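You operate a simulated robot arm through the tools that you are given. There is no shell and no other tool. Be economical: measure what you need, move in short steps, check, and stop when the job is done.

Carry out the task below with a simulated robot arm. There is one attempt and no reset: what you move stays moved.

TASK
Put the white nozzle and the black cap with the orange ring in the shallow steel tray.
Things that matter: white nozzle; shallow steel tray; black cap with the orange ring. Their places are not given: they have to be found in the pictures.

It is judged by the outcome, as a careful person would: the job done as asked, and still so three seconds after it is handed in. It fails if anything else is knocked over, pushed out of place, dropped, spilled or broken.

THE ROBOT
A 6-joint arm with a two-finger parallel gripper, fixed in place. Base frame: the origin is at the foot of the arm, x ahead of it, y to its left, z up; the work surface is at about z = 0. Lengths are in m, angles in degrees, forces in N, time in s.
With the tool pointing down near the work surface it reaches from about 0.14 to 0.58 m from the base axis. Its first joint turns from -66.0 to 66.0 degrees. Payload 2.1 kg.
Tool frame: the origin (TCP) lies between the finger pads and is the grasp point; the fingertips stand 0.03 m ahead of it; z points along the fingers, y is the line along which they close. The gripper opens to 0.094 m. The fingers are 0.028 m wide and 0.01 m thick; the gripper's body (0.05 by 0.096 m) begins 0.055 m behind the TCP.
Orientation is that of the tool frame in the base frame, as a unit quaternion [w, x, y, z]. With the fingers straight down and closing along the base's y, the tool's x points along the base's -x, its y along +y and its z along -z.

THE INTERFACE
- The arm moves only by the tool step_arm. Its argument "steps" is a list of rows, each a list of 7 numbers: the turn, a rotation vector about the base's x, y, z in degrees, then the shift along the base's x, y, z in m, then the finger opening in m, from 0 to 0.094. In form: [[wx, wy, wz, tx, ty, tz, claw], ...]. A call has 1 to 8 rows; each row is the pose to reach, as a shift and turn from the pose commanded when the call began. A row lasts 0.2 s, in which the tool goes at most 0.05 m and 8.6 degrees; a call with a longer step from one row to the next is refused whole, and so is a gripper value outside its range. A pose out of reach is approached as far as the arm can. The call stops where the force on the tool passes 40 N (or 10 N more than at its start, if that is more) or the arm is blocked; 0.2 s more then pass. The fingers move at their own pace (about 0.072 m/s each) and stop on an object; they squeeze with about 42 N. The grip force told is the motor's: it shows also when the fingers shut on nothing. Time passes only in rows, and 0.2 s behind the last, so rows that repeat a pose let the fingers close. It gives the time, the measured TCP pose, the force on the tool (base axes), the opening and the grip force at its end, in the units of the frame above (readings bear some noise), and new pictures: "pictures" is both (left out), scene, wrist or none.
- Cameras (640 x 400 px; columns grow to the right, rows downward): "scene" is fixed at [0.0491, -0.3699, 0.4789]; the picture's right is [0.82, -0.58, 0.00], its down [-0.36, -0.50, -0.79] and it looks along [0.45, 0.64, -0.62] (base axes); focal length 261 px, centre (320, 200). "wrist" rides on the gripper at [-0.037, 0, -0.058] in the tool frame; the picture's right is [0.00, -1.00, 0.00], its down [0.97, 0.00, -0.24] and it looks along [0.24, 0.00, 0.97] (tool axes); focal length 218 px, centre (320, 200).
- probe_pixels(camera, pixels): for up to 12 pixels [column, row] of the newest picture of that camera ("zoom" is the newest enlarged one), the place [x, y, z] in the base frame of the surface seen there, good to about 0.002 m. No time passes.
- zoom(camera, box): a new picture of the part [left, top, right, bottom] of that camera's present view, enlarged. No time passes.
- finish_job(): hands the job in; it is judged then, once.

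Work in short steps. Measure before you move; look again where a grasp or a placing could have gone wrong, and mend it. You have 60 turns and 120 pictures in all, the two below and enlarged ones among them. Open the gripper and draw the arm clear of the work before you hand the job in, unless the task says otherwise; then end with one line.

The tools are called after "Emit:" by a JSON object that holds its "op" and its "data". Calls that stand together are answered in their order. step_arm: Moves the arm, as the interface text tells. Its arguments: {"type":"object","properties":{"steps":{"type":"array"},"pictures":{"type":"string","enum":["both","scene","wrist","none"]}},"required":["steps"]} The other tools are called the same way: probe_pixels (camera, pixels) gives the place of the surface under pixels of a picture; zoom (camera, box) takes an enlarged picture of a part of a camera's view; finish_job () hands the job in.

At the start:

```text
time: 0.0
tool_pos: [0.3324, 0.0253, 0.3199]
ee_rot: [-0.001, 0.0, 1.0, 0.001]
wrist_force: [0.3, -0.2, -0.2]
grip_width: 0.0939
gripper_force: 0.0
```

scene: 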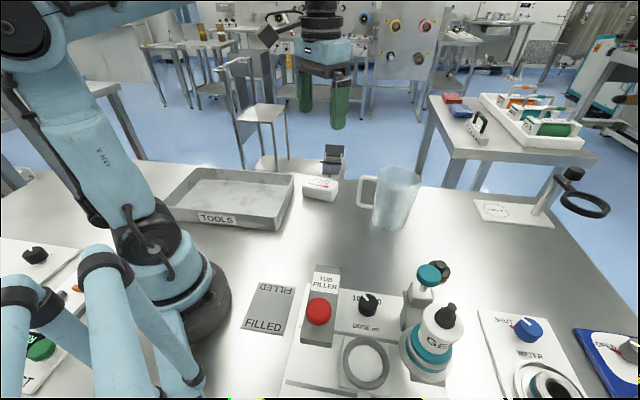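
wrist: 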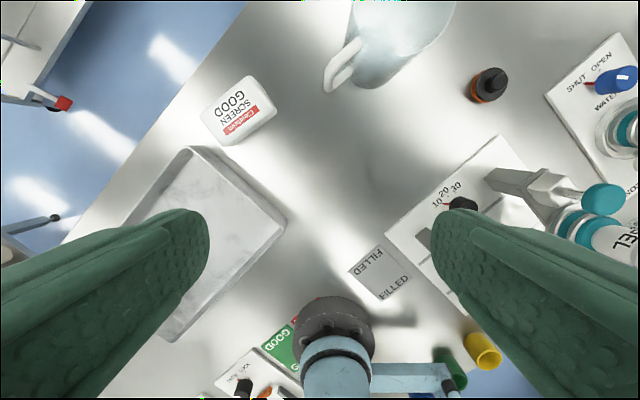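

The wrist view shows a black cap with an orange part near (488,85). I haven't found the white nozzle yet, so I'll zoom in.

Emit:
{"op": "zoom", "data": {"camera": "scene", "box": [380, 240, 540, 400]}}

Emit:
{"op": "zoom", "data": {"camera": "wrist", "box": [400, 40, 640, 280]}}

Emit:
{"op": "zoom", "data": {"camera": "scene", "box": [160, 140, 440, 320]}}

Emit:
{"op": "zoom", "data": {"camera": "wrist", "box": [180, 280, 520, 400]}}

```text
2.50 times, centred on (460, 320) of scene
```

zoom: 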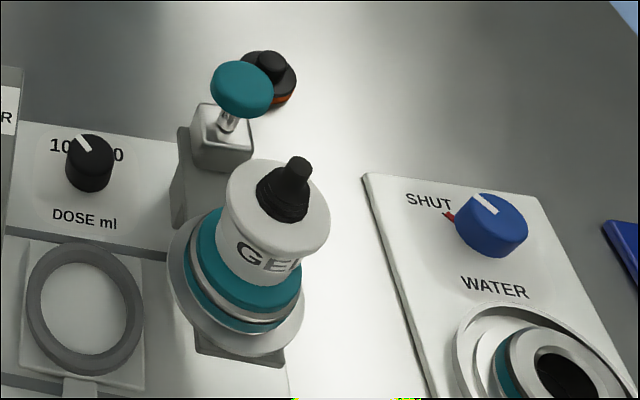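

```text
1.67 times, centred on (520, 160) of wrist
```

zoom: 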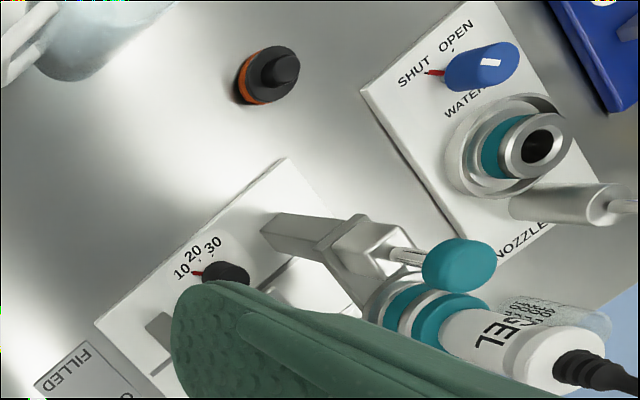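

```text
2.22 times, centred on (300, 230) of scene
```

zoom: 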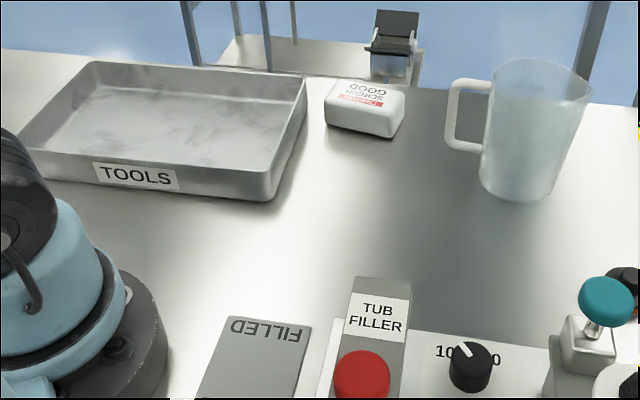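

```text
1.88 times, centred on (350, 340) of wrist
```

zoom: 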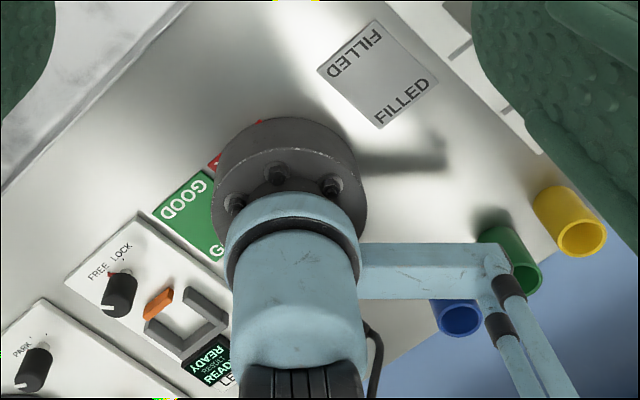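

Emit:
{"op": "step_arm", "data": {"steps": [[0, 0, 0, 0, -0.04, 0.02, 0.094], [0, 0, 0, 0, -0.08, 0.04, 0.094], [0, 0, 0, -0.01, -0.12, 0.05, 0.094], [0, 0, 0, -0.02, -0.16, 0.05, 0.094], [0, 0, 0, -0.03, -0.2, 0.05, 0.094], [0, 0, 0, -0.04, -0.24, 0.05, 0.094]]}}

Emit:
{"op": "zoom", "data": {"camera": "wrist", "box": [160, 0, 480, 200]}}

Emit:
{"op": "zoom", "data": {"camera": "wrist", "box": [160, 200, 480, 400]}}

```text
time: 1.4
tool_pos: [0.2906, -0.2171, 0.3677]
ee_rot: [0.001, -0.001, 1.0, 0.0]
wrist_force: [0.2, -0.1, 0.0]
grip_width: 0.0937
gripper_force: 0.1
```

scene: 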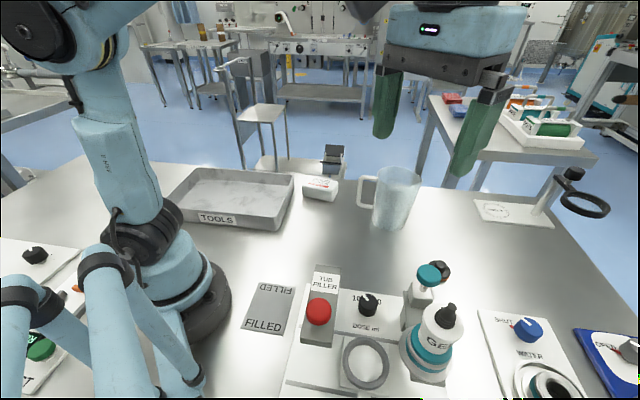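
wrist: 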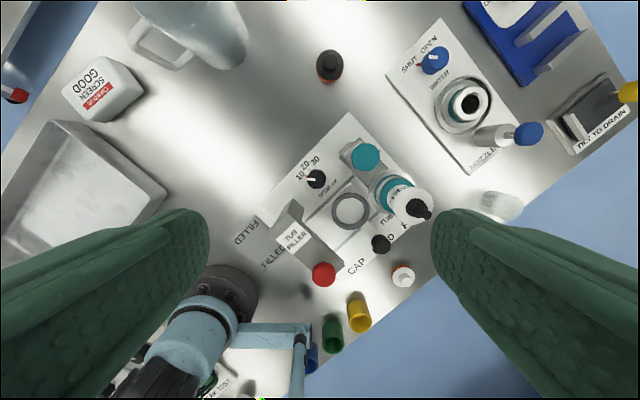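

```text
2.00 times, centred on (320, 100) of wrist
```

zoom: 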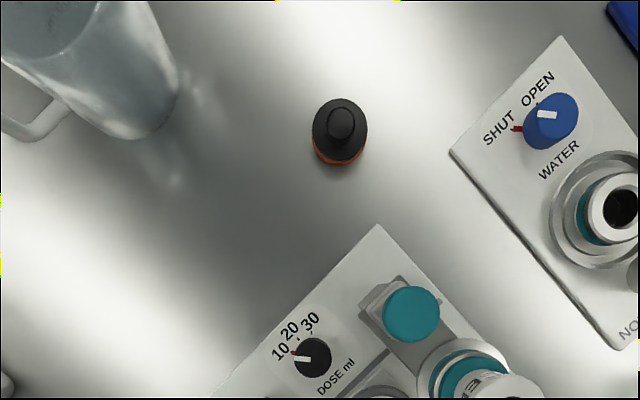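

```text
2.00 times, centred on (320, 300) of wrist
```

zoom: 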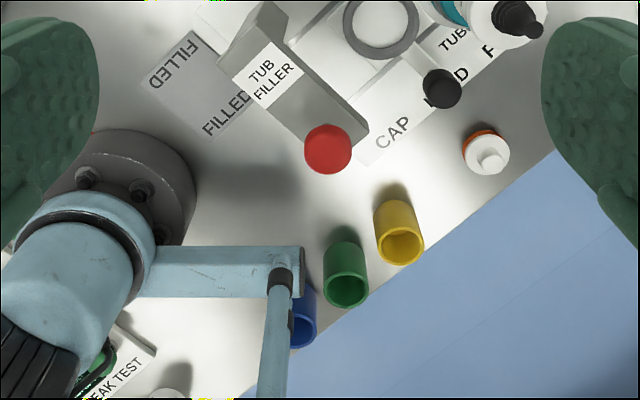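

Emit:
{"op": "zoom", "data": {"camera": "wrist", "box": [400, 60, 640, 230]}}

Emit:
{"op": "zoom", "data": {"camera": "scene", "box": [480, 280, 640, 400]}}

Emit:
{"op": "probe_pixels", "data": {"camera": "wrist", "pixels": [[330, 60], [331, 79], [490, 135], [510, 133], [528, 133], [498, 205], [520, 207], [403, 276], [364, 157], [415, 208], [465, 105], [434, 60]]}}

```text
2.35 times, centred on (520, 145) of wrist
```

zoom: 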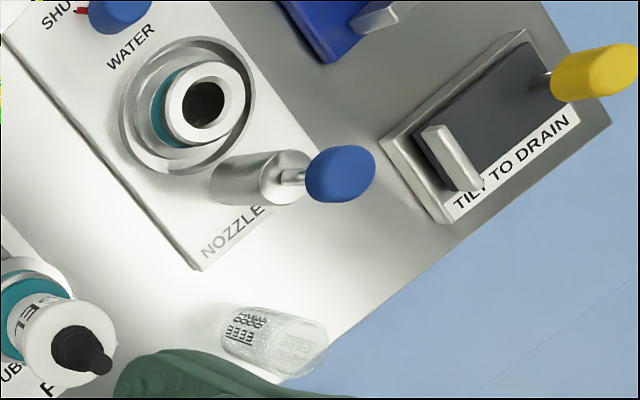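

```text
3.33 times, centred on (560, 340) of scene
```

zoom: 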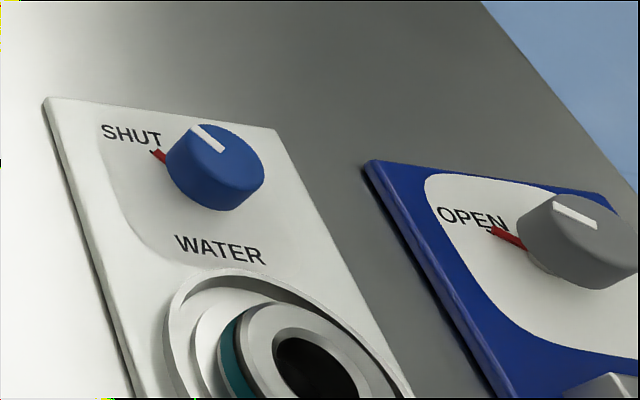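

```text
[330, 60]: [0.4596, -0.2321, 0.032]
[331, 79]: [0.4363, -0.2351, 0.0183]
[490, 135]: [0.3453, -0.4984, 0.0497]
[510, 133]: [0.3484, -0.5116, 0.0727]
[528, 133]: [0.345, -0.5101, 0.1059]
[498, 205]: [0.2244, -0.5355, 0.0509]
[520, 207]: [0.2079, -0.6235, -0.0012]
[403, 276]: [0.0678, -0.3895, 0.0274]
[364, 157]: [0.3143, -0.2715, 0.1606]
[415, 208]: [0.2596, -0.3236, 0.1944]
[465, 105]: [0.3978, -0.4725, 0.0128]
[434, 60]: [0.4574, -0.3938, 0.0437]
```

Emit:
{"op": "zoom", "data": {"camera": "wrist", "box": [360, 225, 440, 300]}}

Emit:
{"op": "zoom", "data": {"camera": "wrist", "box": [120, 340, 320, 400]}}

Emit:
{"op": "zoom", "data": {"camera": "scene", "box": [0, 230, 200, 400]}}

```text
5.33 times, centred on (400, 262) of wrist
```

zoom: 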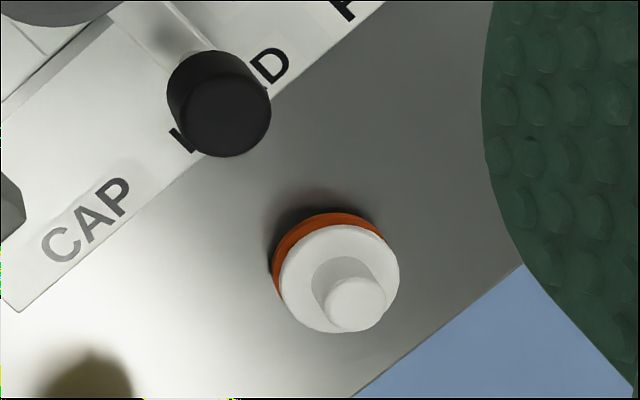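

```text
3.20 times, centred on (220, 370) of wrist
```

zoom: 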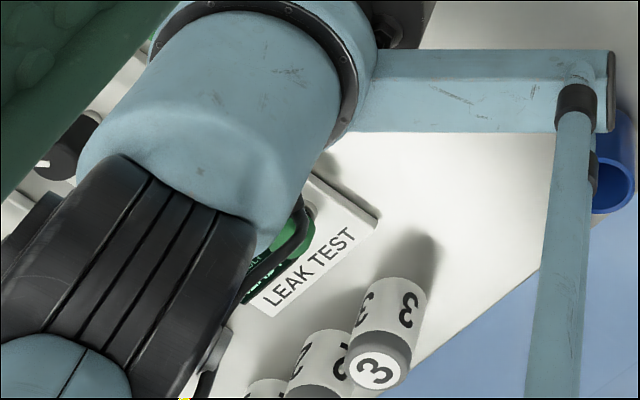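

```text
2.35 times, centred on (100, 315) of scene
```

zoom: 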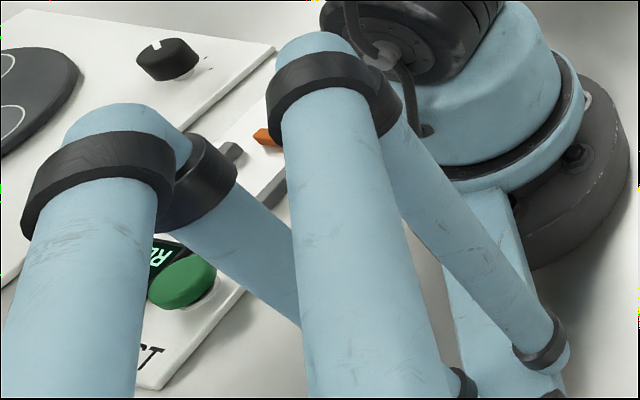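

Emit:
{"op": "step_arm", "data": {"steps": [[0, 0, 0, 0, -0.04, 0.0, 0.094], [0, 0, 0, 0, -0.08, 0.0, 0.094], [0, 0, 0, 0.0, -0.12, 0.0, 0.094], [0, 0, 0, 0, -0.15, 0.0, 0.094]]}}

Emit:
{"op": "zoom", "data": {"camera": "wrist", "box": [240, 0, 480, 150]}}

Emit:
{"op": "zoom", "data": {"camera": "wrist", "box": [200, 120, 440, 270]}}

```text
time: 2.4
tool_pos: [0.2875, -0.3592, 0.3605]
ee_rot: [0.0, 0.0, 1.0, 0.0]
wrist_force: [-0.5, -0.5, -0.1]
grip_width: 0.0939
gripper_force: 0.0
out of reach, approached as far as the arm can: row 4
```

scene: 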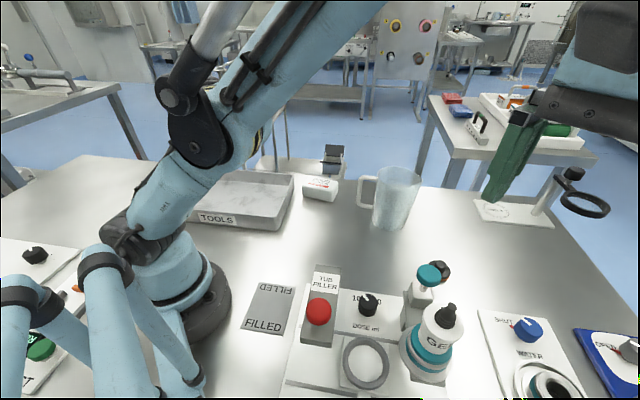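
wrist: 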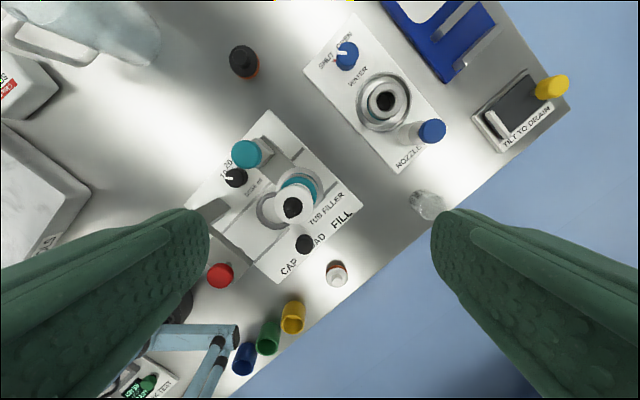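

```text
2.67 times, centred on (360, 75) of wrist
```

zoom: 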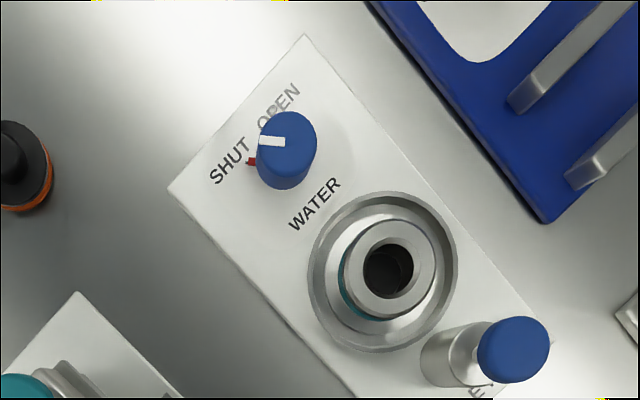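

```text
2.67 times, centred on (320, 195) of wrist
```

zoom: 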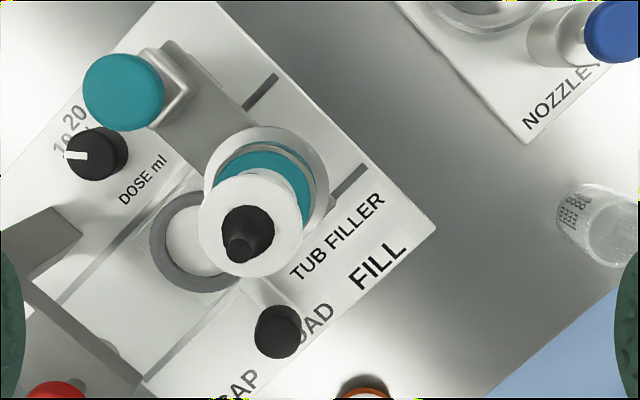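

No free white nozzle in reach so far. The white piece with an orange ring at (337,273) is one candidate, so I'll survey the left side before deciding.

Emit:
{"op": "step_arm", "data": {"steps": [[0, 0, 0, 0.01, 0.05, 0.0, 0.094], [0, 0, 0, 0.02, 0.1, 0.0, 0.094], [0, 0, 0, 0.02, 0.15, 0.0, 0.094], [0, 0, 0, 0.02, 0.2, 0.0, 0.094], [0, 0, 0, 0.02, 0.25, 0.0, 0.094], [0, 0, 0, 0.02, 0.3, 0.0, 0.094], [0, 0, 0, 0.02, 0.35, 0.0, 0.094], [0, 0, 0, 0.02, 0.4, 0.0, 0.094]], "pictures": "none"}}

Emit:
{"op": "step_arm", "data": {"steps": [[0, 0, 0, -0.01, 0.05, 0.0, 0.094], [0, 0, 0, -0.02, 0.1, 0.0, 0.094], [0, 0, 0, -0.03, 0.15, 0.0, 0.094], [0, 0, 0, -0.05, 0.19, 0.0, 0.094], [0, 0, 0, -0.08, 0.22, 0.0, 0.094], [0, 0, 0, -0.11, 0.25, 0.0, 0.094]], "pictures": "wrist"}}

```text
refused: row 1 steps farther than a row can; nothing moved
```

```text
refused: row 1 steps farther than a row can; nothing moved
```

Emit:
{"op": "step_arm", "data": {"steps": [[0, 0, 0, 0.005, 0.04, 0.0, 0.094], [0, 0, 0, 0.01, 0.085, 0.0, 0.094], [0, 0, 0, 0.01, 0.13, 0.0, 0.094], [0, 0, 0, 0.01, 0.175, 0.0, 0.094], [0, 0, 0, 0.01, 0.22, 0.0, 0.094], [0, 0, 0, 0.01, 0.265, 0.0, 0.094], [0, 0, 0, 0.01, 0.31, 0.0, 0.094], [0, 0, 0, 0.01, 0.355, 0.0, 0.094]], "pictures": "none"}}

Emit:
{"op": "step_arm", "data": {"steps": [[0, 0, 0, -0.01, 0.045, 0.0, 0.094], [0, 0, 0, -0.02, 0.09, 0.0, 0.094], [0, 0, 0, -0.03, 0.13, 0.0, 0.094], [0, 0, 0, -0.05, 0.17, 0.0, 0.094], [0, 0, 0, -0.08, 0.2, 0.0, 0.094], [0, 0, 0, -0.11, 0.23, 0.0, 0.094]], "pictures": "wrist"}}

```text
time: 4.2
tool_pos: [0.2981, -0.0007, 0.3613]
ee_rot: [0.0, 0.0, 1.0, 0.0]
wrist_force: [0.0, -0.4, -0.1]
grip_width: 0.0944
gripper_force: 0.0
```

```text
time: 5.6
tool_pos: [0.1869, 0.2267, 0.3637]
ee_rot: [0.001, 0.0, 1.0, 0.0]
wrist_force: [0.0, -0.3, 0.0]
grip_width: 0.094
gripper_force: 0.0
```

wrist: 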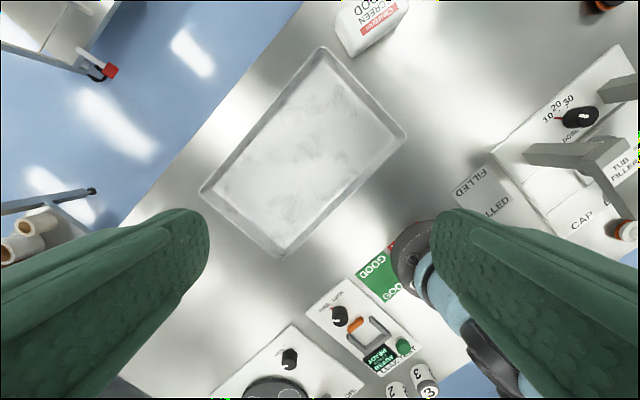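

The scene shows no other candidate. The white spouted piece with an orange seal near (0.07,-0.39) must be the nozzle, a partner to the black cap. I'll measure the tray here.

Emit:
{"op": "probe_pixels", "data": {"camera": "wrist", "pixels": [[320, 47], [405, 135], [283, 255], [202, 190], [310, 150], [345, 120], [280, 190], [370, 150], [320, 100]]}}

Emit:
{"op": "step_arm", "data": {"steps": [[0, 0, 0, 0.045, -0.02, 0.0, 0.094], [0, 0, 0, 0.08, -0.05, 0.0, 0.094], [0, 0, 0, 0.11, -0.085, 0.0, 0.094], [0, 0, 0, 0.13, -0.125, 0.0, 0.094], [0, 0, 0, 0.15, -0.165, 0.0, 0.094], [0, 0, 0, 0.16, -0.21, 0.0, 0.094], [0, 0, 0, 0.17, -0.255, 0.0, 0.094], [0, 0, 0, 0.18, -0.3, 0.0, 0.094]], "pictures": "none"}}

Emit:
{"op": "step_arm", "data": {"steps": [[0, 0, 0, -0.02, -0.04, 0.0, 0.094], [0, 0, 0, -0.04, -0.08, 0.0, 0.094], [0, 0, 0, -0.05, -0.12, 0.0, 0.094], [0, 0, 0, -0.06, -0.16, 0.0, 0.094], [0, 0, 0, -0.07, -0.2, 0.0, 0.094], [0, 0, 0, -0.1, -0.23, 0, 0.094]], "pictures": "wrist"}}

```text
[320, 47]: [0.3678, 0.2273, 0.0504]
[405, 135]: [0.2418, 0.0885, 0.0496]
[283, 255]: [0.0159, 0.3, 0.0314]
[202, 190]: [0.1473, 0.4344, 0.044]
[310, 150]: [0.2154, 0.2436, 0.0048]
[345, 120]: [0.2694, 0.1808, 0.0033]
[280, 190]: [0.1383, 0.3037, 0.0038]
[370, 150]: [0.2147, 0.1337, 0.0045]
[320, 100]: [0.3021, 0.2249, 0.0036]
```

```text
time: 7.4
tool_pos: [0.3677, -0.0723, 0.3599]
ee_rot: [0.0, -0.001, 1.0, 0.001]
wrist_force: [0.3, -0.5, 0.8]
grip_width: 0.0941
gripper_force: 0.1
```

```text
time: 8.8
tool_pos: [0.2683, -0.3037, 0.3619]
ee_rot: [0.0, 0.0, 1.0, 0.0]
wrist_force: [-0.2, 0.6, -1.2]
grip_width: 0.0939
gripper_force: 0.1
```

wrist: 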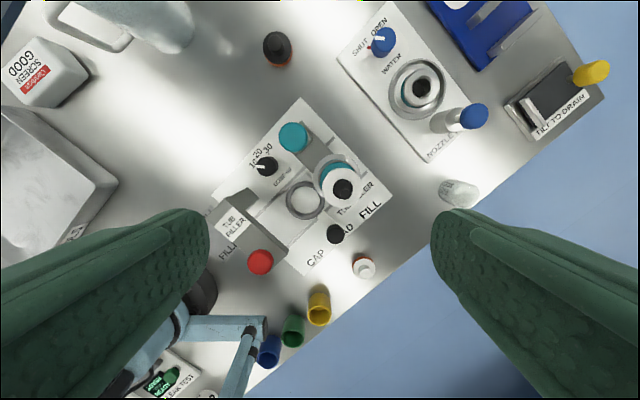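

Emit:
{"op": "step_arm", "data": {"steps": [[0, 0, 0, -0.03, -0.01, -0.01, 0.094], [0, 0, 0, -0.06, -0.02, -0.03, 0.094], [0, 0, 0, -0.08, -0.03, -0.06, 0.094], [0, 0, 0, -0.1, -0.04, -0.08, 0.094]], "pictures": "both"}}

Emit:
{"op": "zoom", "data": {"camera": "wrist", "box": [260, 160, 440, 280]}}

```text
time: 9.8
tool_pos: [0.1694, -0.3411, 0.2821]
ee_rot: [-0.001, -0.001, 1.0, 0.0]
wrist_force: [-0.1, 0.0, 0.1]
grip_width: 0.0941
gripper_force: 0.0
```

scene: 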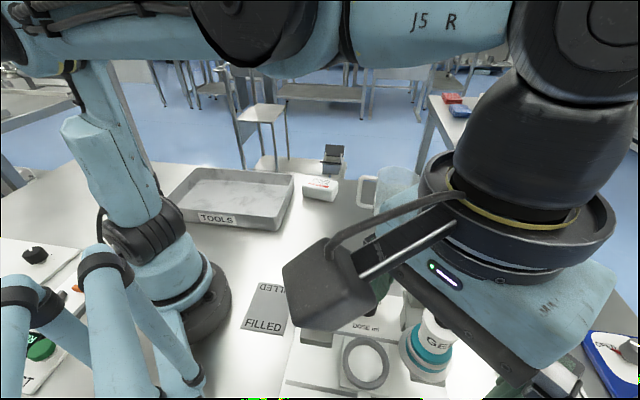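
wrist: 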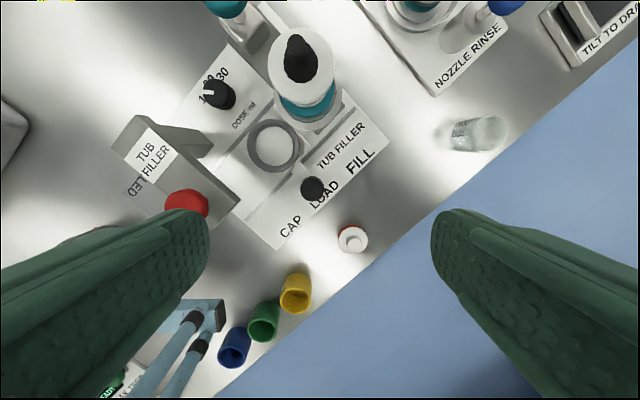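

```text
3.33 times, centred on (350, 220) of wrist
```

zoom: 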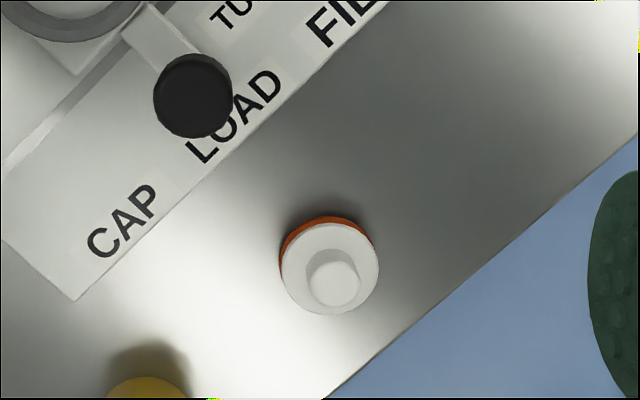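

Emit:
{"op": "zoom", "data": {"camera": "wrist", "box": [370, 0, 530, 100]}}

Emit:
{"op": "zoom", "data": {"camera": "wrist", "box": [200, 0, 400, 130]}}

Emit:
{"op": "probe_pixels", "data": {"camera": "wrist", "pixels": [[354, 240], [352, 228], [340, 240], [366, 240], [353, 252], [345, 230], [360, 260], [295, 275], [303, 198], [311, 185], [281, 250], [460, 122]]}}

```text
4.00 times, centred on (450, 50) of wrist
```

zoom: 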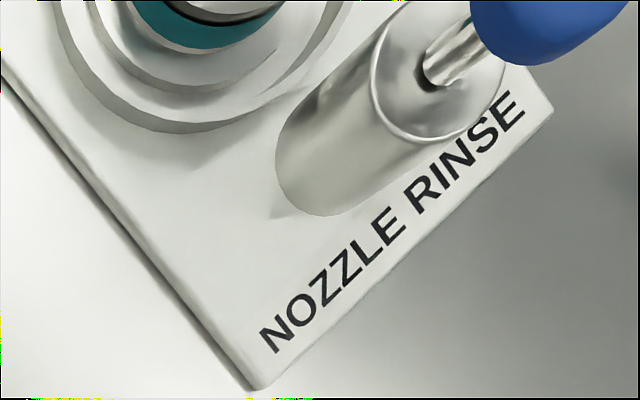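

```text
3.08 times, centred on (300, 65) of wrist
```

zoom: 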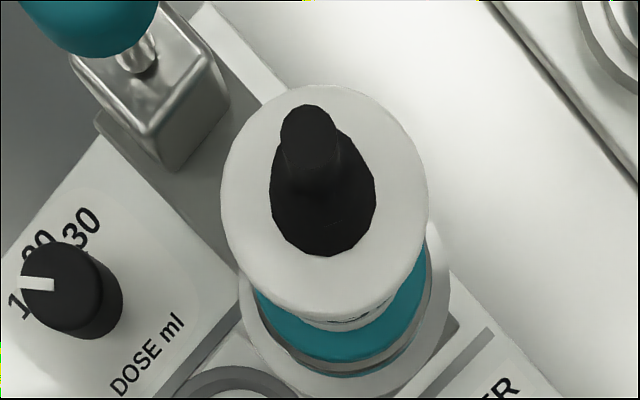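

```text
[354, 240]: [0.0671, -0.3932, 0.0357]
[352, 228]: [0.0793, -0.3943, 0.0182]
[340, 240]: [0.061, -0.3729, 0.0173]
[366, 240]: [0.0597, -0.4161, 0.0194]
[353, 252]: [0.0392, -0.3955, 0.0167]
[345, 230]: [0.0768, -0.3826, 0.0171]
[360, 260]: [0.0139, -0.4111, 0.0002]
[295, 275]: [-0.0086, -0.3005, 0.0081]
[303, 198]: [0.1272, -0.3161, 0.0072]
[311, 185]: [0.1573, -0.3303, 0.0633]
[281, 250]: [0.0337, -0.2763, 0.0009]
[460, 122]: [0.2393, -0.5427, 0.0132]
```

The white piece has a 42 mm flange and a spout (0.060,-0.394, top about 0.036). I'll go over the black cap at about (0.45,-0.235), and look around there for any other white nozzle.

Emit:
{"op": "step_arm", "data": {"steps": [[0, 0, 0, 0.02, 0.01, 0.03, 0.094], [0, 0, 0, 0.05, 0.03, 0.05, 0.094], [0, 0, 0, 0.09, 0.05, 0.05, 0.094], [0, 0, 0, 0.13, 0.07, 0.05, 0.094], [0, 0, 0, 0.17, 0.085, 0.05, 0.094], [0, 0, 0, 0.21, 0.095, 0.05, 0.094], [0, 0, 0, 0.24, 0.1, 0.01, 0.094]], "pictures": "both"}}

Emit:
{"op": "zoom", "data": {"camera": "scene", "box": [440, 80, 640, 240]}}

```text
refused: row 7 steps farther than a row can; nothing moved
```

```text
2.50 times, centred on (540, 160) of scene
```

zoom: 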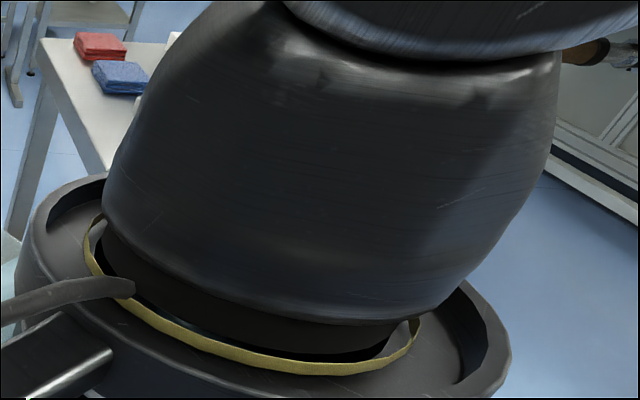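

Emit:
{"op": "step_arm", "data": {"steps": [[0, 0, 0, 0.02, 0.01, 0.03, 0.094], [0, 0, 0, 0.05, 0.03, 0.05, 0.094], [0, 0, 0, 0.09, 0.05, 0.05, 0.094], [0, 0, 0, 0.13, 0.07, 0.05, 0.094], [0, 0, 0, 0.17, 0.085, 0.05, 0.094], [0, 0, 0, 0.21, 0.095, 0.04, 0.094], [0, 0, 0, 0.23, 0.1, 0.01, 0.094]], "pictures": "both"}}

Emit:
{"op": "zoom", "data": {"camera": "wrist", "box": [240, 60, 640, 310]}}

```text
time: 11.4
tool_pos: [0.3955, -0.2429, 0.2952]
ee_rot: [0.0, 0.0, 1.0, -0.001]
wrist_force: [-0.5, -0.6, -0.2]
grip_width: 0.094
gripper_force: 0.0
```

scene: 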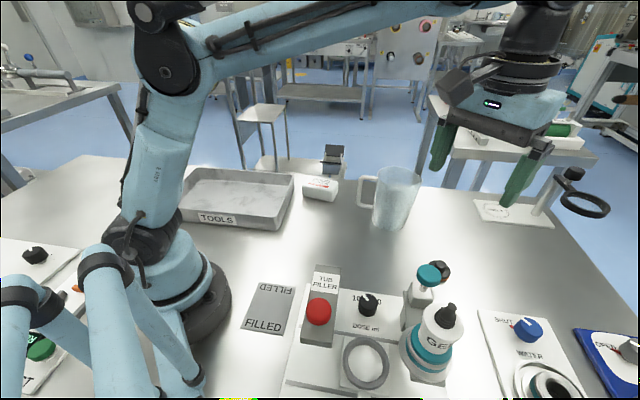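
wrist: 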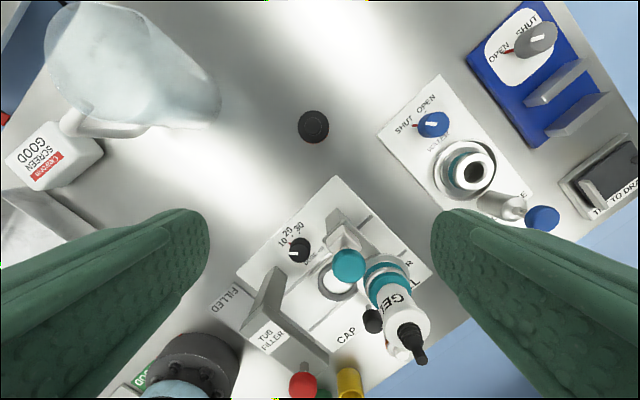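

```text
1.60 times, centred on (440, 185) of wrist
```

zoom: 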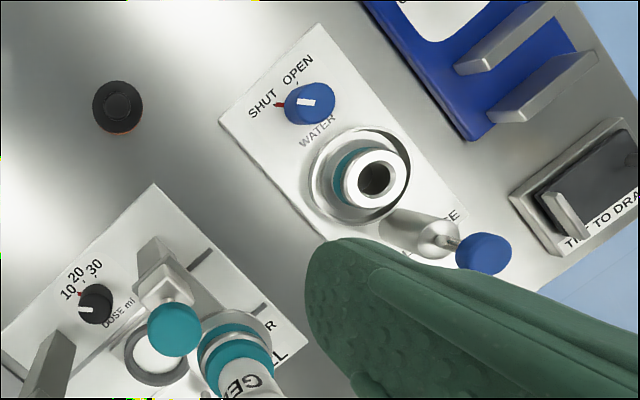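

Emit:
{"op": "zoom", "data": {"camera": "scene", "box": [440, 130, 640, 255]}}

Emit:
{"op": "zoom", "data": {"camera": "scene", "box": [290, 140, 450, 240]}}

Emit:
{"op": "probe_pixels", "data": {"camera": "wrist", "pixels": [[313, 126], [300, 126], [327, 126], [313, 112], [315, 142], [318, 123], [220, 100], [345, 265], [410, 330]]}}

Emit:
{"op": "probe_pixels", "data": {"camera": "scene", "pixels": [[500, 212], [443, 268], [390, 210], [362, 200]]}}

```text
3.20 times, centred on (540, 192) of scene
```

zoom: 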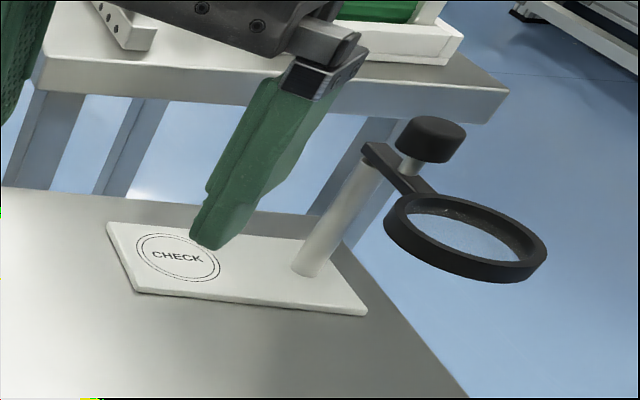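

```text
4.00 times, centred on (370, 190) of scene
```

zoom: 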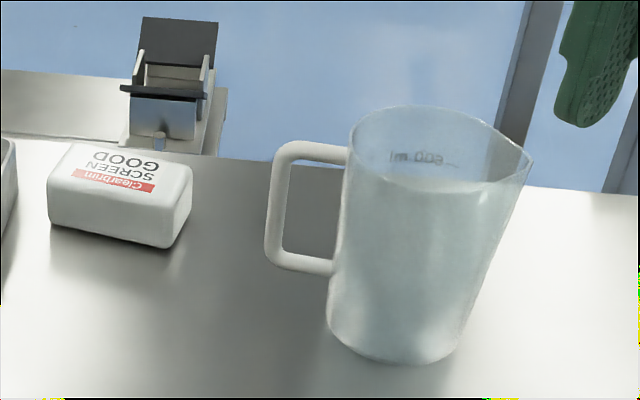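

```text
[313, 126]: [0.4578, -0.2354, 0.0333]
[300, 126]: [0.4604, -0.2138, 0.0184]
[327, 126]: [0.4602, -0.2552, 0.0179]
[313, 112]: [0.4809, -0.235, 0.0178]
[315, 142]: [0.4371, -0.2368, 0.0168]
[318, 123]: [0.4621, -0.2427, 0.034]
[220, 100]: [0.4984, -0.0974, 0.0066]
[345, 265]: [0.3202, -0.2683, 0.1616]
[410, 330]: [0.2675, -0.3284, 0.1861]
```

```text
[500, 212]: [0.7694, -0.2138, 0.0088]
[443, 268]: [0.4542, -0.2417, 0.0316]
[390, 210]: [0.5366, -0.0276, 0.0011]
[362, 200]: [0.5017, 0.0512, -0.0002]
```

The black cap is centred at (0.459,-0.235), about 44 mm wide, flange 18 mm high, with clear space around it. I'll move over it and descend in two calls.

Emit:
{"op": "step_arm", "data": {"steps": [[0, 0, 0, 0.03, 0.004, -0.02, 0.094], [0, 0, 0, 0.0635, 0.008, -0.05, 0.094], [0, 0, 0, 0.0635, 0.008, -0.09, 0.094], [0, 0, 0, 0.0635, 0.008, -0.13, 0.094], [0, 0, 0, 0.0635, 0.008, -0.17, 0.094], [0, 0, 0, 0.0635, 0.008, -0.2, 0.094], [0, 0, 0, 0.0635, 0.008, -0.215, 0.094]], "pictures": "both"}}

```text
time: 13.0
tool_pos: [0.4603, -0.2353, 0.0754]
ee_rot: [0.0, 0.001, 1.0, 0.0]
wrist_force: [0.4, 1.0, -0.1]
grip_width: 0.094
gripper_force: 0.1
```

scene: 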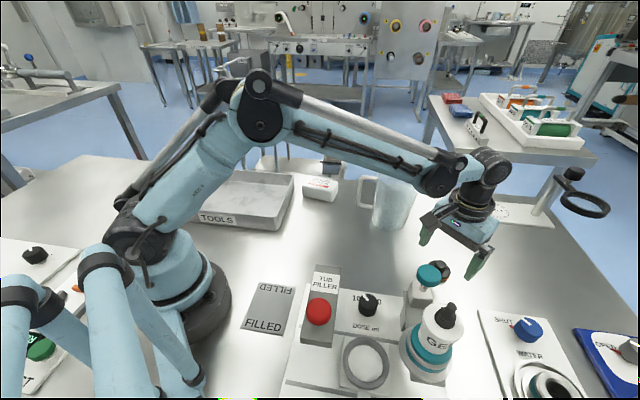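
wrist: 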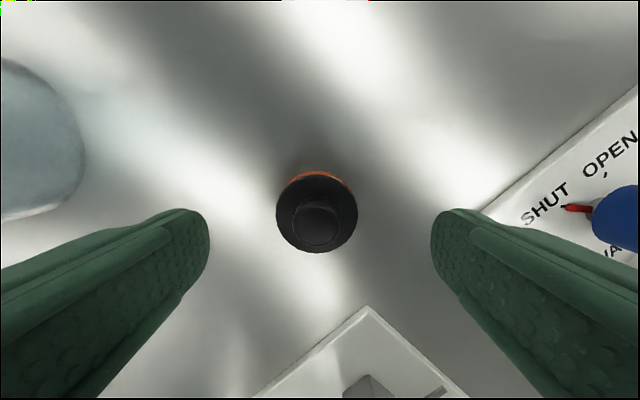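

Emit:
{"op": "step_arm", "data": {"steps": [[0, 0, 0, -0.001, 0, -0.02, 0.094], [0, 0, 0, -0.001, 0, -0.04, 0.094], [0, 0, 0, -0.001, 0, -0.04, 0.07], [0, 0, 0, -0.001, 0, -0.04, 0.04], [0, 0, 0, -0.001, 0, -0.04, 0.03], [0, 0, 0, -0.001, 0, -0.04, 0.03]], "pictures": "wrist"}}

```text
time: 14.4
tool_pos: [0.4603, -0.2347, 0.0382]
ee_rot: [-0.001, 0.001, 1.0, 0.001]
wrist_force: [0.8, 0.8, 0.0]
grip_width: 0.0448
gripper_force: 42.1
```

wrist: 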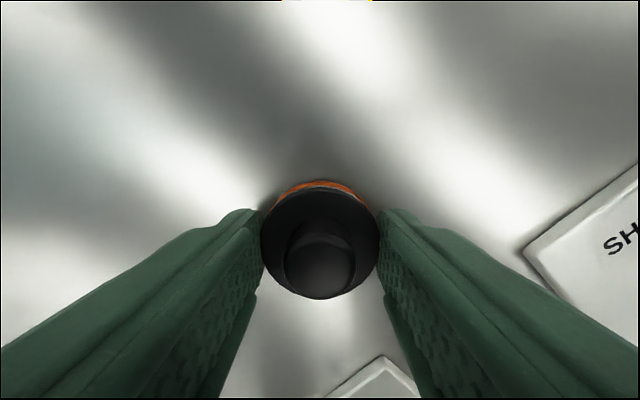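

Gripped (0.0448 m). I'll lift straight up, then retract towards the tray at height.

Emit:
{"op": "step_arm", "data": {"steps": [[0, 0, 0, 0, 0, 0.03, 0.03], [0, 0, 0, 0, 0, 0.07, 0.03], [0, 0, 0, 0, 0, 0.12, 0.03], [0, 0, 0, 0, 0, 0.17, 0.03], [0, 0, 0, -0.03, 0.02, 0.2, 0.03], [0, 0, 0, -0.07, 0.04, 0.22, 0.03], [0, 0, 0, -0.1, 0.075, 0.22, 0.03], [0, 0, 0, -0.12, 0.115, 0.22, 0.03]], "pictures": "none"}}

Emit:
{"op": "step_arm", "data": {"steps": [[0, 0, 0, -0.02, 0.04, 0, 0.03], [0, 0, 0, -0.03, 0.085, 0, 0.03], [0, 0, 0, -0.04, 0.13, 0, 0.03], [0, 0, 0, -0.05, 0.175, 0, 0.03], [0, 0, 0, -0.06, 0.22, 0, 0.03], [0, 0, 0, -0.07, 0.265, 0, 0.03], [0, 0, 0, -0.08, 0.31, -0.01, 0.03], [0, 0, 0, -0.09, 0.335, -0.04, 0.03]], "pictures": "both"}}

```text
time: 16.2
tool_pos: [0.338, -0.1195, 0.2578]
ee_rot: [0.0, 0.0, 1.0, 0.0]
wrist_force: [-0.1, -0.4, -0.8]
grip_width: 0.045
gripper_force: 41.9
```

```text
time: 18.0
tool_pos: [0.2488, 0.2162, 0.2168]
ee_rot: [0.001, 0.0, 1.0, 0.0]
wrist_force: [0.4, 0.4, -0.5]
grip_width: 0.0447
gripper_force: 42.2
```

scene: 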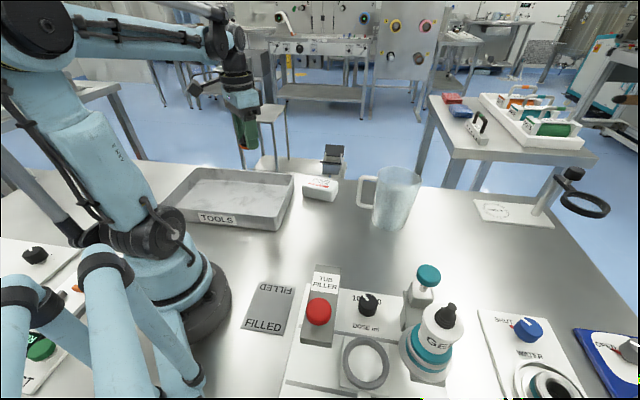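
wrist: 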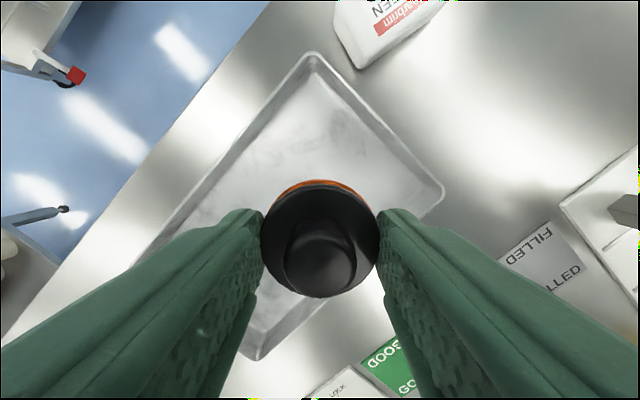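

Emit:
{"op": "step_arm", "data": {"steps": [[0, 0, 0, 0, 0, -0.045, 0.03], [0, 0, 0, 0, 0, -0.09, 0.03], [0, 0, 0, 0, 0, -0.13, 0.03], [0, 0, 0, 0, 0, -0.155, 0.03], [0, 0, 0, 0, 0, -0.174, 0.03], [0, 0, 0, 0, 0, -0.174, 0.03]], "pictures": "wrist"}}

```text
time: 19.4
tool_pos: [0.2501, 0.2148, 0.0437]
ee_rot: [0.0, 0.0, 1.0, 0.0]
wrist_force: [0.1, -0.3, 0.4]
grip_width: 0.045
gripper_force: 41.5
```

wrist: 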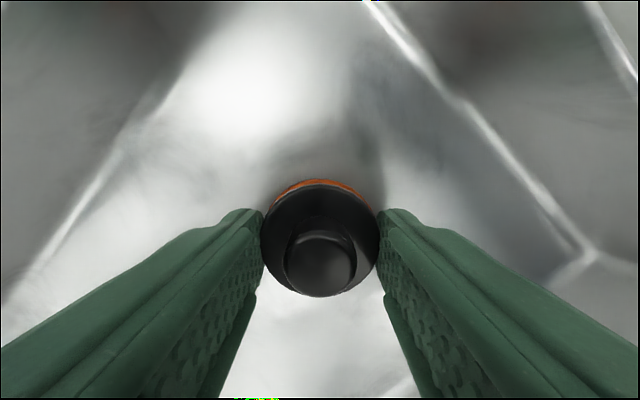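

Just above the tray floor with no contact force. I'll lower 1 mm more, release and rise.

Emit:
{"op": "step_arm", "data": {"steps": [[0, 0, 0, 0, 0, -0.0015, 0.03], [0, 0, 0, 0, 0, -0.0015, 0.05], [0, 0, 0, 0, 0, -0.0015, 0.066], [0, 0, 0, 0, 0, 0.03, 0.066], [0, 0, 0, 0, 0, 0.075, 0.066], [0, 0, 0, 0, 0, 0.12, 0.066], [0, 0, 0, 0, 0, 0.17, 0.08], [0, 0, 0, 0, 0, 0.21, 0.09]], "pictures": "wrist"}}

```text
time: 21.2
tool_pos: [0.2484, 0.2138, 0.2541]
ee_rot: [0.001, 0.0, 1.0, 0.0]
wrist_force: [0.0, 0.9, 0.2]
grip_width: 0.0901
gripper_force: 0.1
```

wrist: 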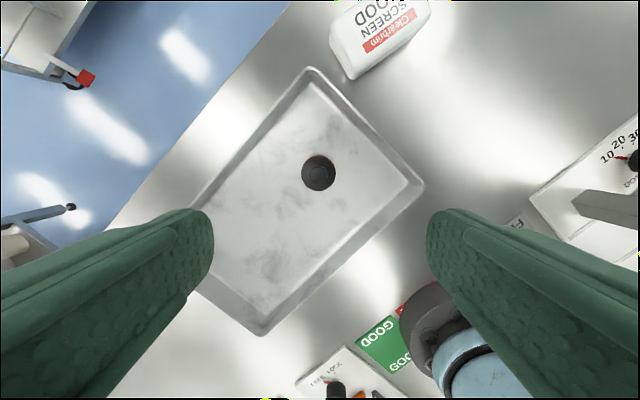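

Black cap is in the tray. Before settling on the white piece, I'll look closely at the NOZZLE RINSE station, which may itself hold a white nozzle.

Emit:
{"op": "step_arm", "data": {"steps": [[0, 0, 0, 0.02, -0.04, 0.01, 0.094], [0, 0, 0, 0.04, -0.08, 0.02, 0.094], [0, 0, 0, 0.06, -0.12, 0.03, 0.094], [0, 0, 0, 0.08, -0.16, 0.03, 0.094], [0, 0, 0, 0.09, -0.205, 0.03, 0.094], [0, 0, 0, 0.1, -0.25, 0.03, 0.094], [0, 0, 0, 0.1, -0.3, 0.03, 0.094], [0, 0, 0, 0.1, -0.35, 0.03, 0.094]], "pictures": "none"}}

Emit:
{"op": "step_arm", "data": {"steps": [[0, 0, 0, 0.0, -0.05, 0.0, 0.094], [0, 0, 0, 0.0, -0.1, 0.0, 0.094], [0, 0, 0, 0.0, -0.15, 0.0, 0.094], [0, 0, 0, 0.0, -0.2, 0.0, 0.094], [0, 0, 0, 0.0, -0.23, -0.03, 0.094], [0, 0, 0, 0, -0.25, -0.06, 0.094]], "pictures": "wrist"}}

Emit:
{"op": "zoom", "data": {"camera": "wrist", "box": [280, 50, 440, 150]}}

```text
time: 23.0
tool_pos: [0.3483, -0.1343, 0.2823]
ee_rot: [-0.001, -0.001, 1.0, 0.0]
wrist_force: [0.6, -0.8, 0.4]
grip_width: 0.094
gripper_force: 0.0
```

```text
time: 24.4
tool_pos: [0.347, -0.3857, 0.222]
ee_rot: [0.0, -0.001, 1.0, 0.0]
wrist_force: [-0.5, -0.1, 0.4]
grip_width: 0.094
gripper_force: 0.0
```

wrist: 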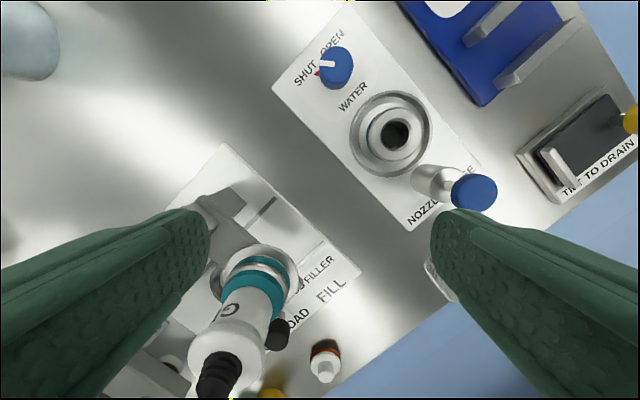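

```text
4.00 times, centred on (360, 100) of wrist
```

zoom: 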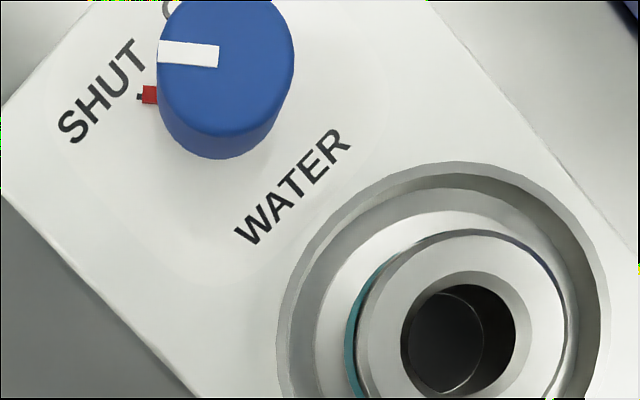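

Emit:
{"op": "zoom", "data": {"camera": "wrist", "box": [170, 230, 370, 400]}}

Emit:
{"op": "zoom", "data": {"camera": "wrist", "box": [280, 320, 380, 390]}}

Emit:
{"op": "probe_pixels", "data": {"camera": "wrist", "pixels": [[323, 371], [318, 380], [326, 357], [310, 358], [341, 360], [325, 347], [217, 362], [232, 340], [212, 385], [255, 272], [268, 256], [260, 300]]}}

```text
2.35 times, centred on (270, 315) of wrist
```

zoom: 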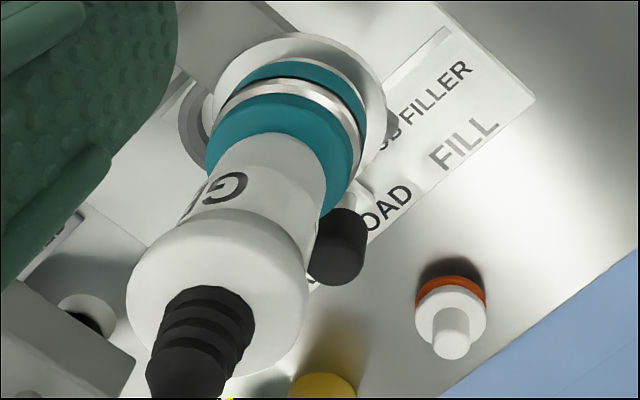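

```text
5.71 times, centred on (330, 355) of wrist
```

zoom: 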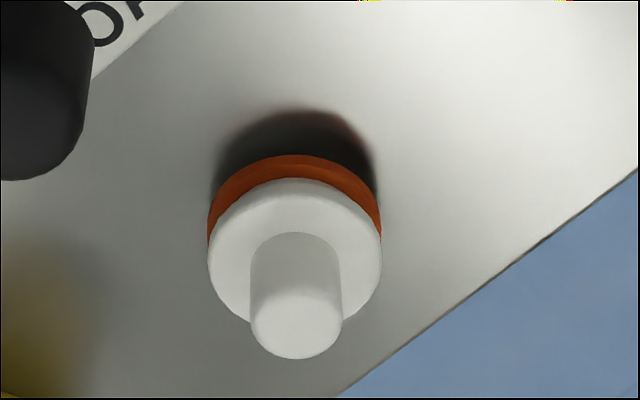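

```text
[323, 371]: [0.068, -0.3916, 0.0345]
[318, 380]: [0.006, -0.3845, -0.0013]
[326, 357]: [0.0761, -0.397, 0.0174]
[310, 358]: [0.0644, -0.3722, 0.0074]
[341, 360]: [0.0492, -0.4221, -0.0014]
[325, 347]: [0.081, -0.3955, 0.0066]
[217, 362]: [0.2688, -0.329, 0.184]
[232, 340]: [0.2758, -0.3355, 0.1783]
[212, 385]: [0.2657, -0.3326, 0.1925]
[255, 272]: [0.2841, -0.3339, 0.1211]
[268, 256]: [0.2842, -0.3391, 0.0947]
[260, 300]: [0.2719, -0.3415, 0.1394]
```

Emit:
{"op": "zoom", "data": {"camera": "scene", "box": [390, 255, 480, 390]}}

Emit:
{"op": "zoom", "data": {"camera": "scene", "box": [270, 255, 480, 400]}}

Emit:
{"op": "probe_pixels", "data": {"camera": "scene", "pixels": [[447, 312], [442, 322], [425, 325], [462, 328], [440, 345], [430, 352], [425, 362], [430, 375], [429, 272], [421, 292], [412, 310], [405, 340]]}}

```text
2.96 times, centred on (435, 322) of scene
```

zoom: 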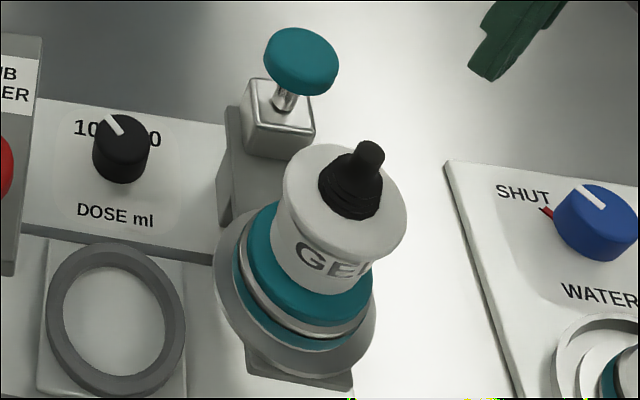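

```text
2.76 times, centred on (375, 328) of scene
```

zoom: 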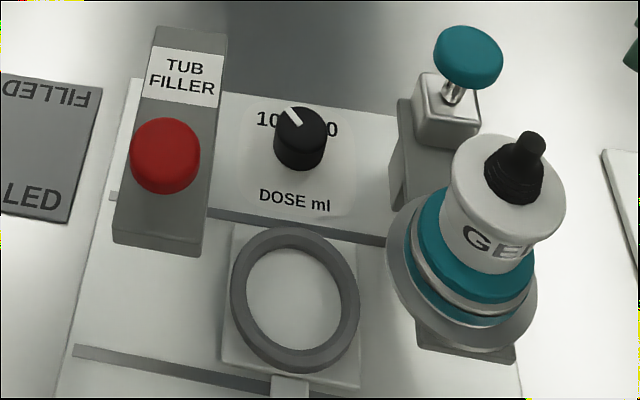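

```text
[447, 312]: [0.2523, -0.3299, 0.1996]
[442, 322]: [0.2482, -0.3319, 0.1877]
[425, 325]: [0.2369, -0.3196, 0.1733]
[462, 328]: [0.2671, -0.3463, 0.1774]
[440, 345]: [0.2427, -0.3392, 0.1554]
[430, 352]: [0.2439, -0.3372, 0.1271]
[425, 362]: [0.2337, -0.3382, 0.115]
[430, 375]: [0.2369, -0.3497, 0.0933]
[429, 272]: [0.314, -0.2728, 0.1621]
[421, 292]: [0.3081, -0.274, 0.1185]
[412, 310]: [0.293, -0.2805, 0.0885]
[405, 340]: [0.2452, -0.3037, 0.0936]
```

The loose white piece matches the black cap in shape: same flange, knob and orange ring. It also sits beside "CAP LOAD", so it is a white cap, and it lies outside the first joint's range. The nozzle appears to be the white GEL piece seated in the filler's coupling at about (0.26,-0.335). I'll tilt the camera to see how that coupling holds it.

Emit:
{"op": "step_arm", "data": {"steps": [[0, 8, 0, 0.01, 0.02, 0.01, 0.094], [0, 16, 0, 0.02, 0.04, 0.02, 0.094], [0, 24, 0, 0.03, 0.06, 0.02, 0.094], [0, 32, 0, 0.03, 0.07, 0.02, 0.094], [0, 38, 0, 0.03, 0.07, 0.02, 0.094]], "pictures": "wrist"}}

Emit:
{"op": "zoom", "data": {"camera": "wrist", "box": [200, 60, 440, 230]}}

```text
time: 25.6
tool_pos: [0.3642, -0.3132, 0.2368]
ee_rot: [-0.269, -0.001, 0.963, -0.005]
wrist_force: [-0.7, -0.5, 0.0]
grip_width: 0.0942
gripper_force: 0.0
out of reach, approached as far as the arm can: row 3, 4, 5
```

wrist: 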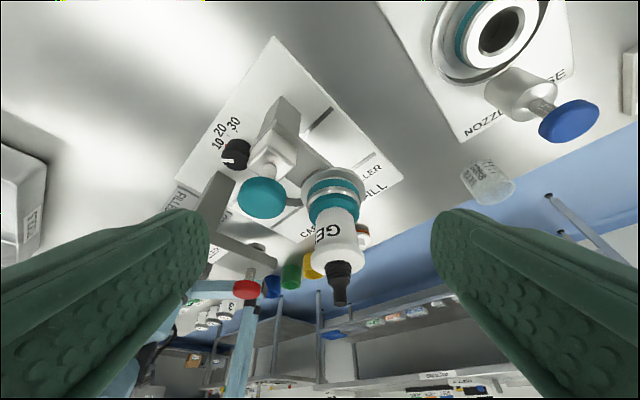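

```text
2.35 times, centred on (320, 145) of wrist
```

zoom: 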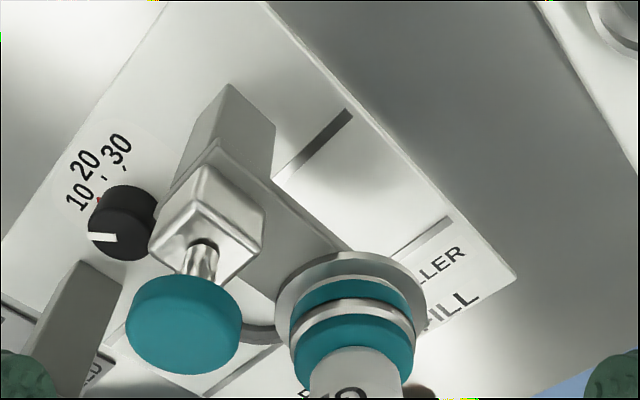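

I see no visible latch marks: a valve block with a teal push knob, and the nozzle seated in a ring on an arm. I'll go vertical above it and measure the body.

Emit:
{"op": "step_arm", "data": {"steps": [[0, -8, 0, -0.02, 0, 0.02, 0.094], [0, -16, 0, -0.04, 0, 0.04, 0.094], [0, -24, 0, -0.06, -0.01, 0.06, 0.094], [0, -31.2, 0, -0.08, -0.015, 0.07, 0.094], [0, -31.2, 0, -0.106, -0.018, 0.07, 0.094]], "pictures": "wrist"}}

```text
time: 26.8
tool_pos: [0.2584, -0.3294, 0.3069]
ee_rot: [0.002, -0.001, 1.0, -0.005]
wrist_force: [0.0, 0.8, -0.1]
grip_width: 0.0942
gripper_force: 0.0
```

wrist: 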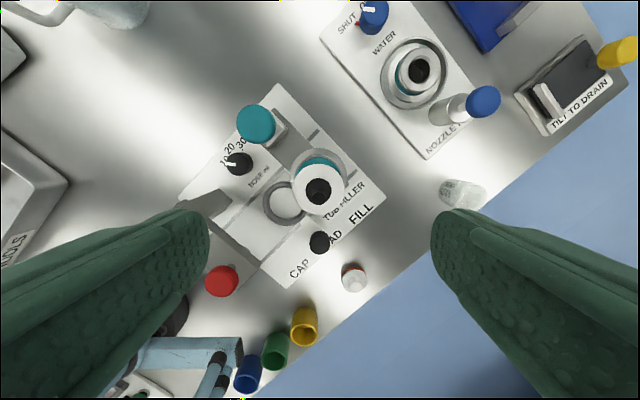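

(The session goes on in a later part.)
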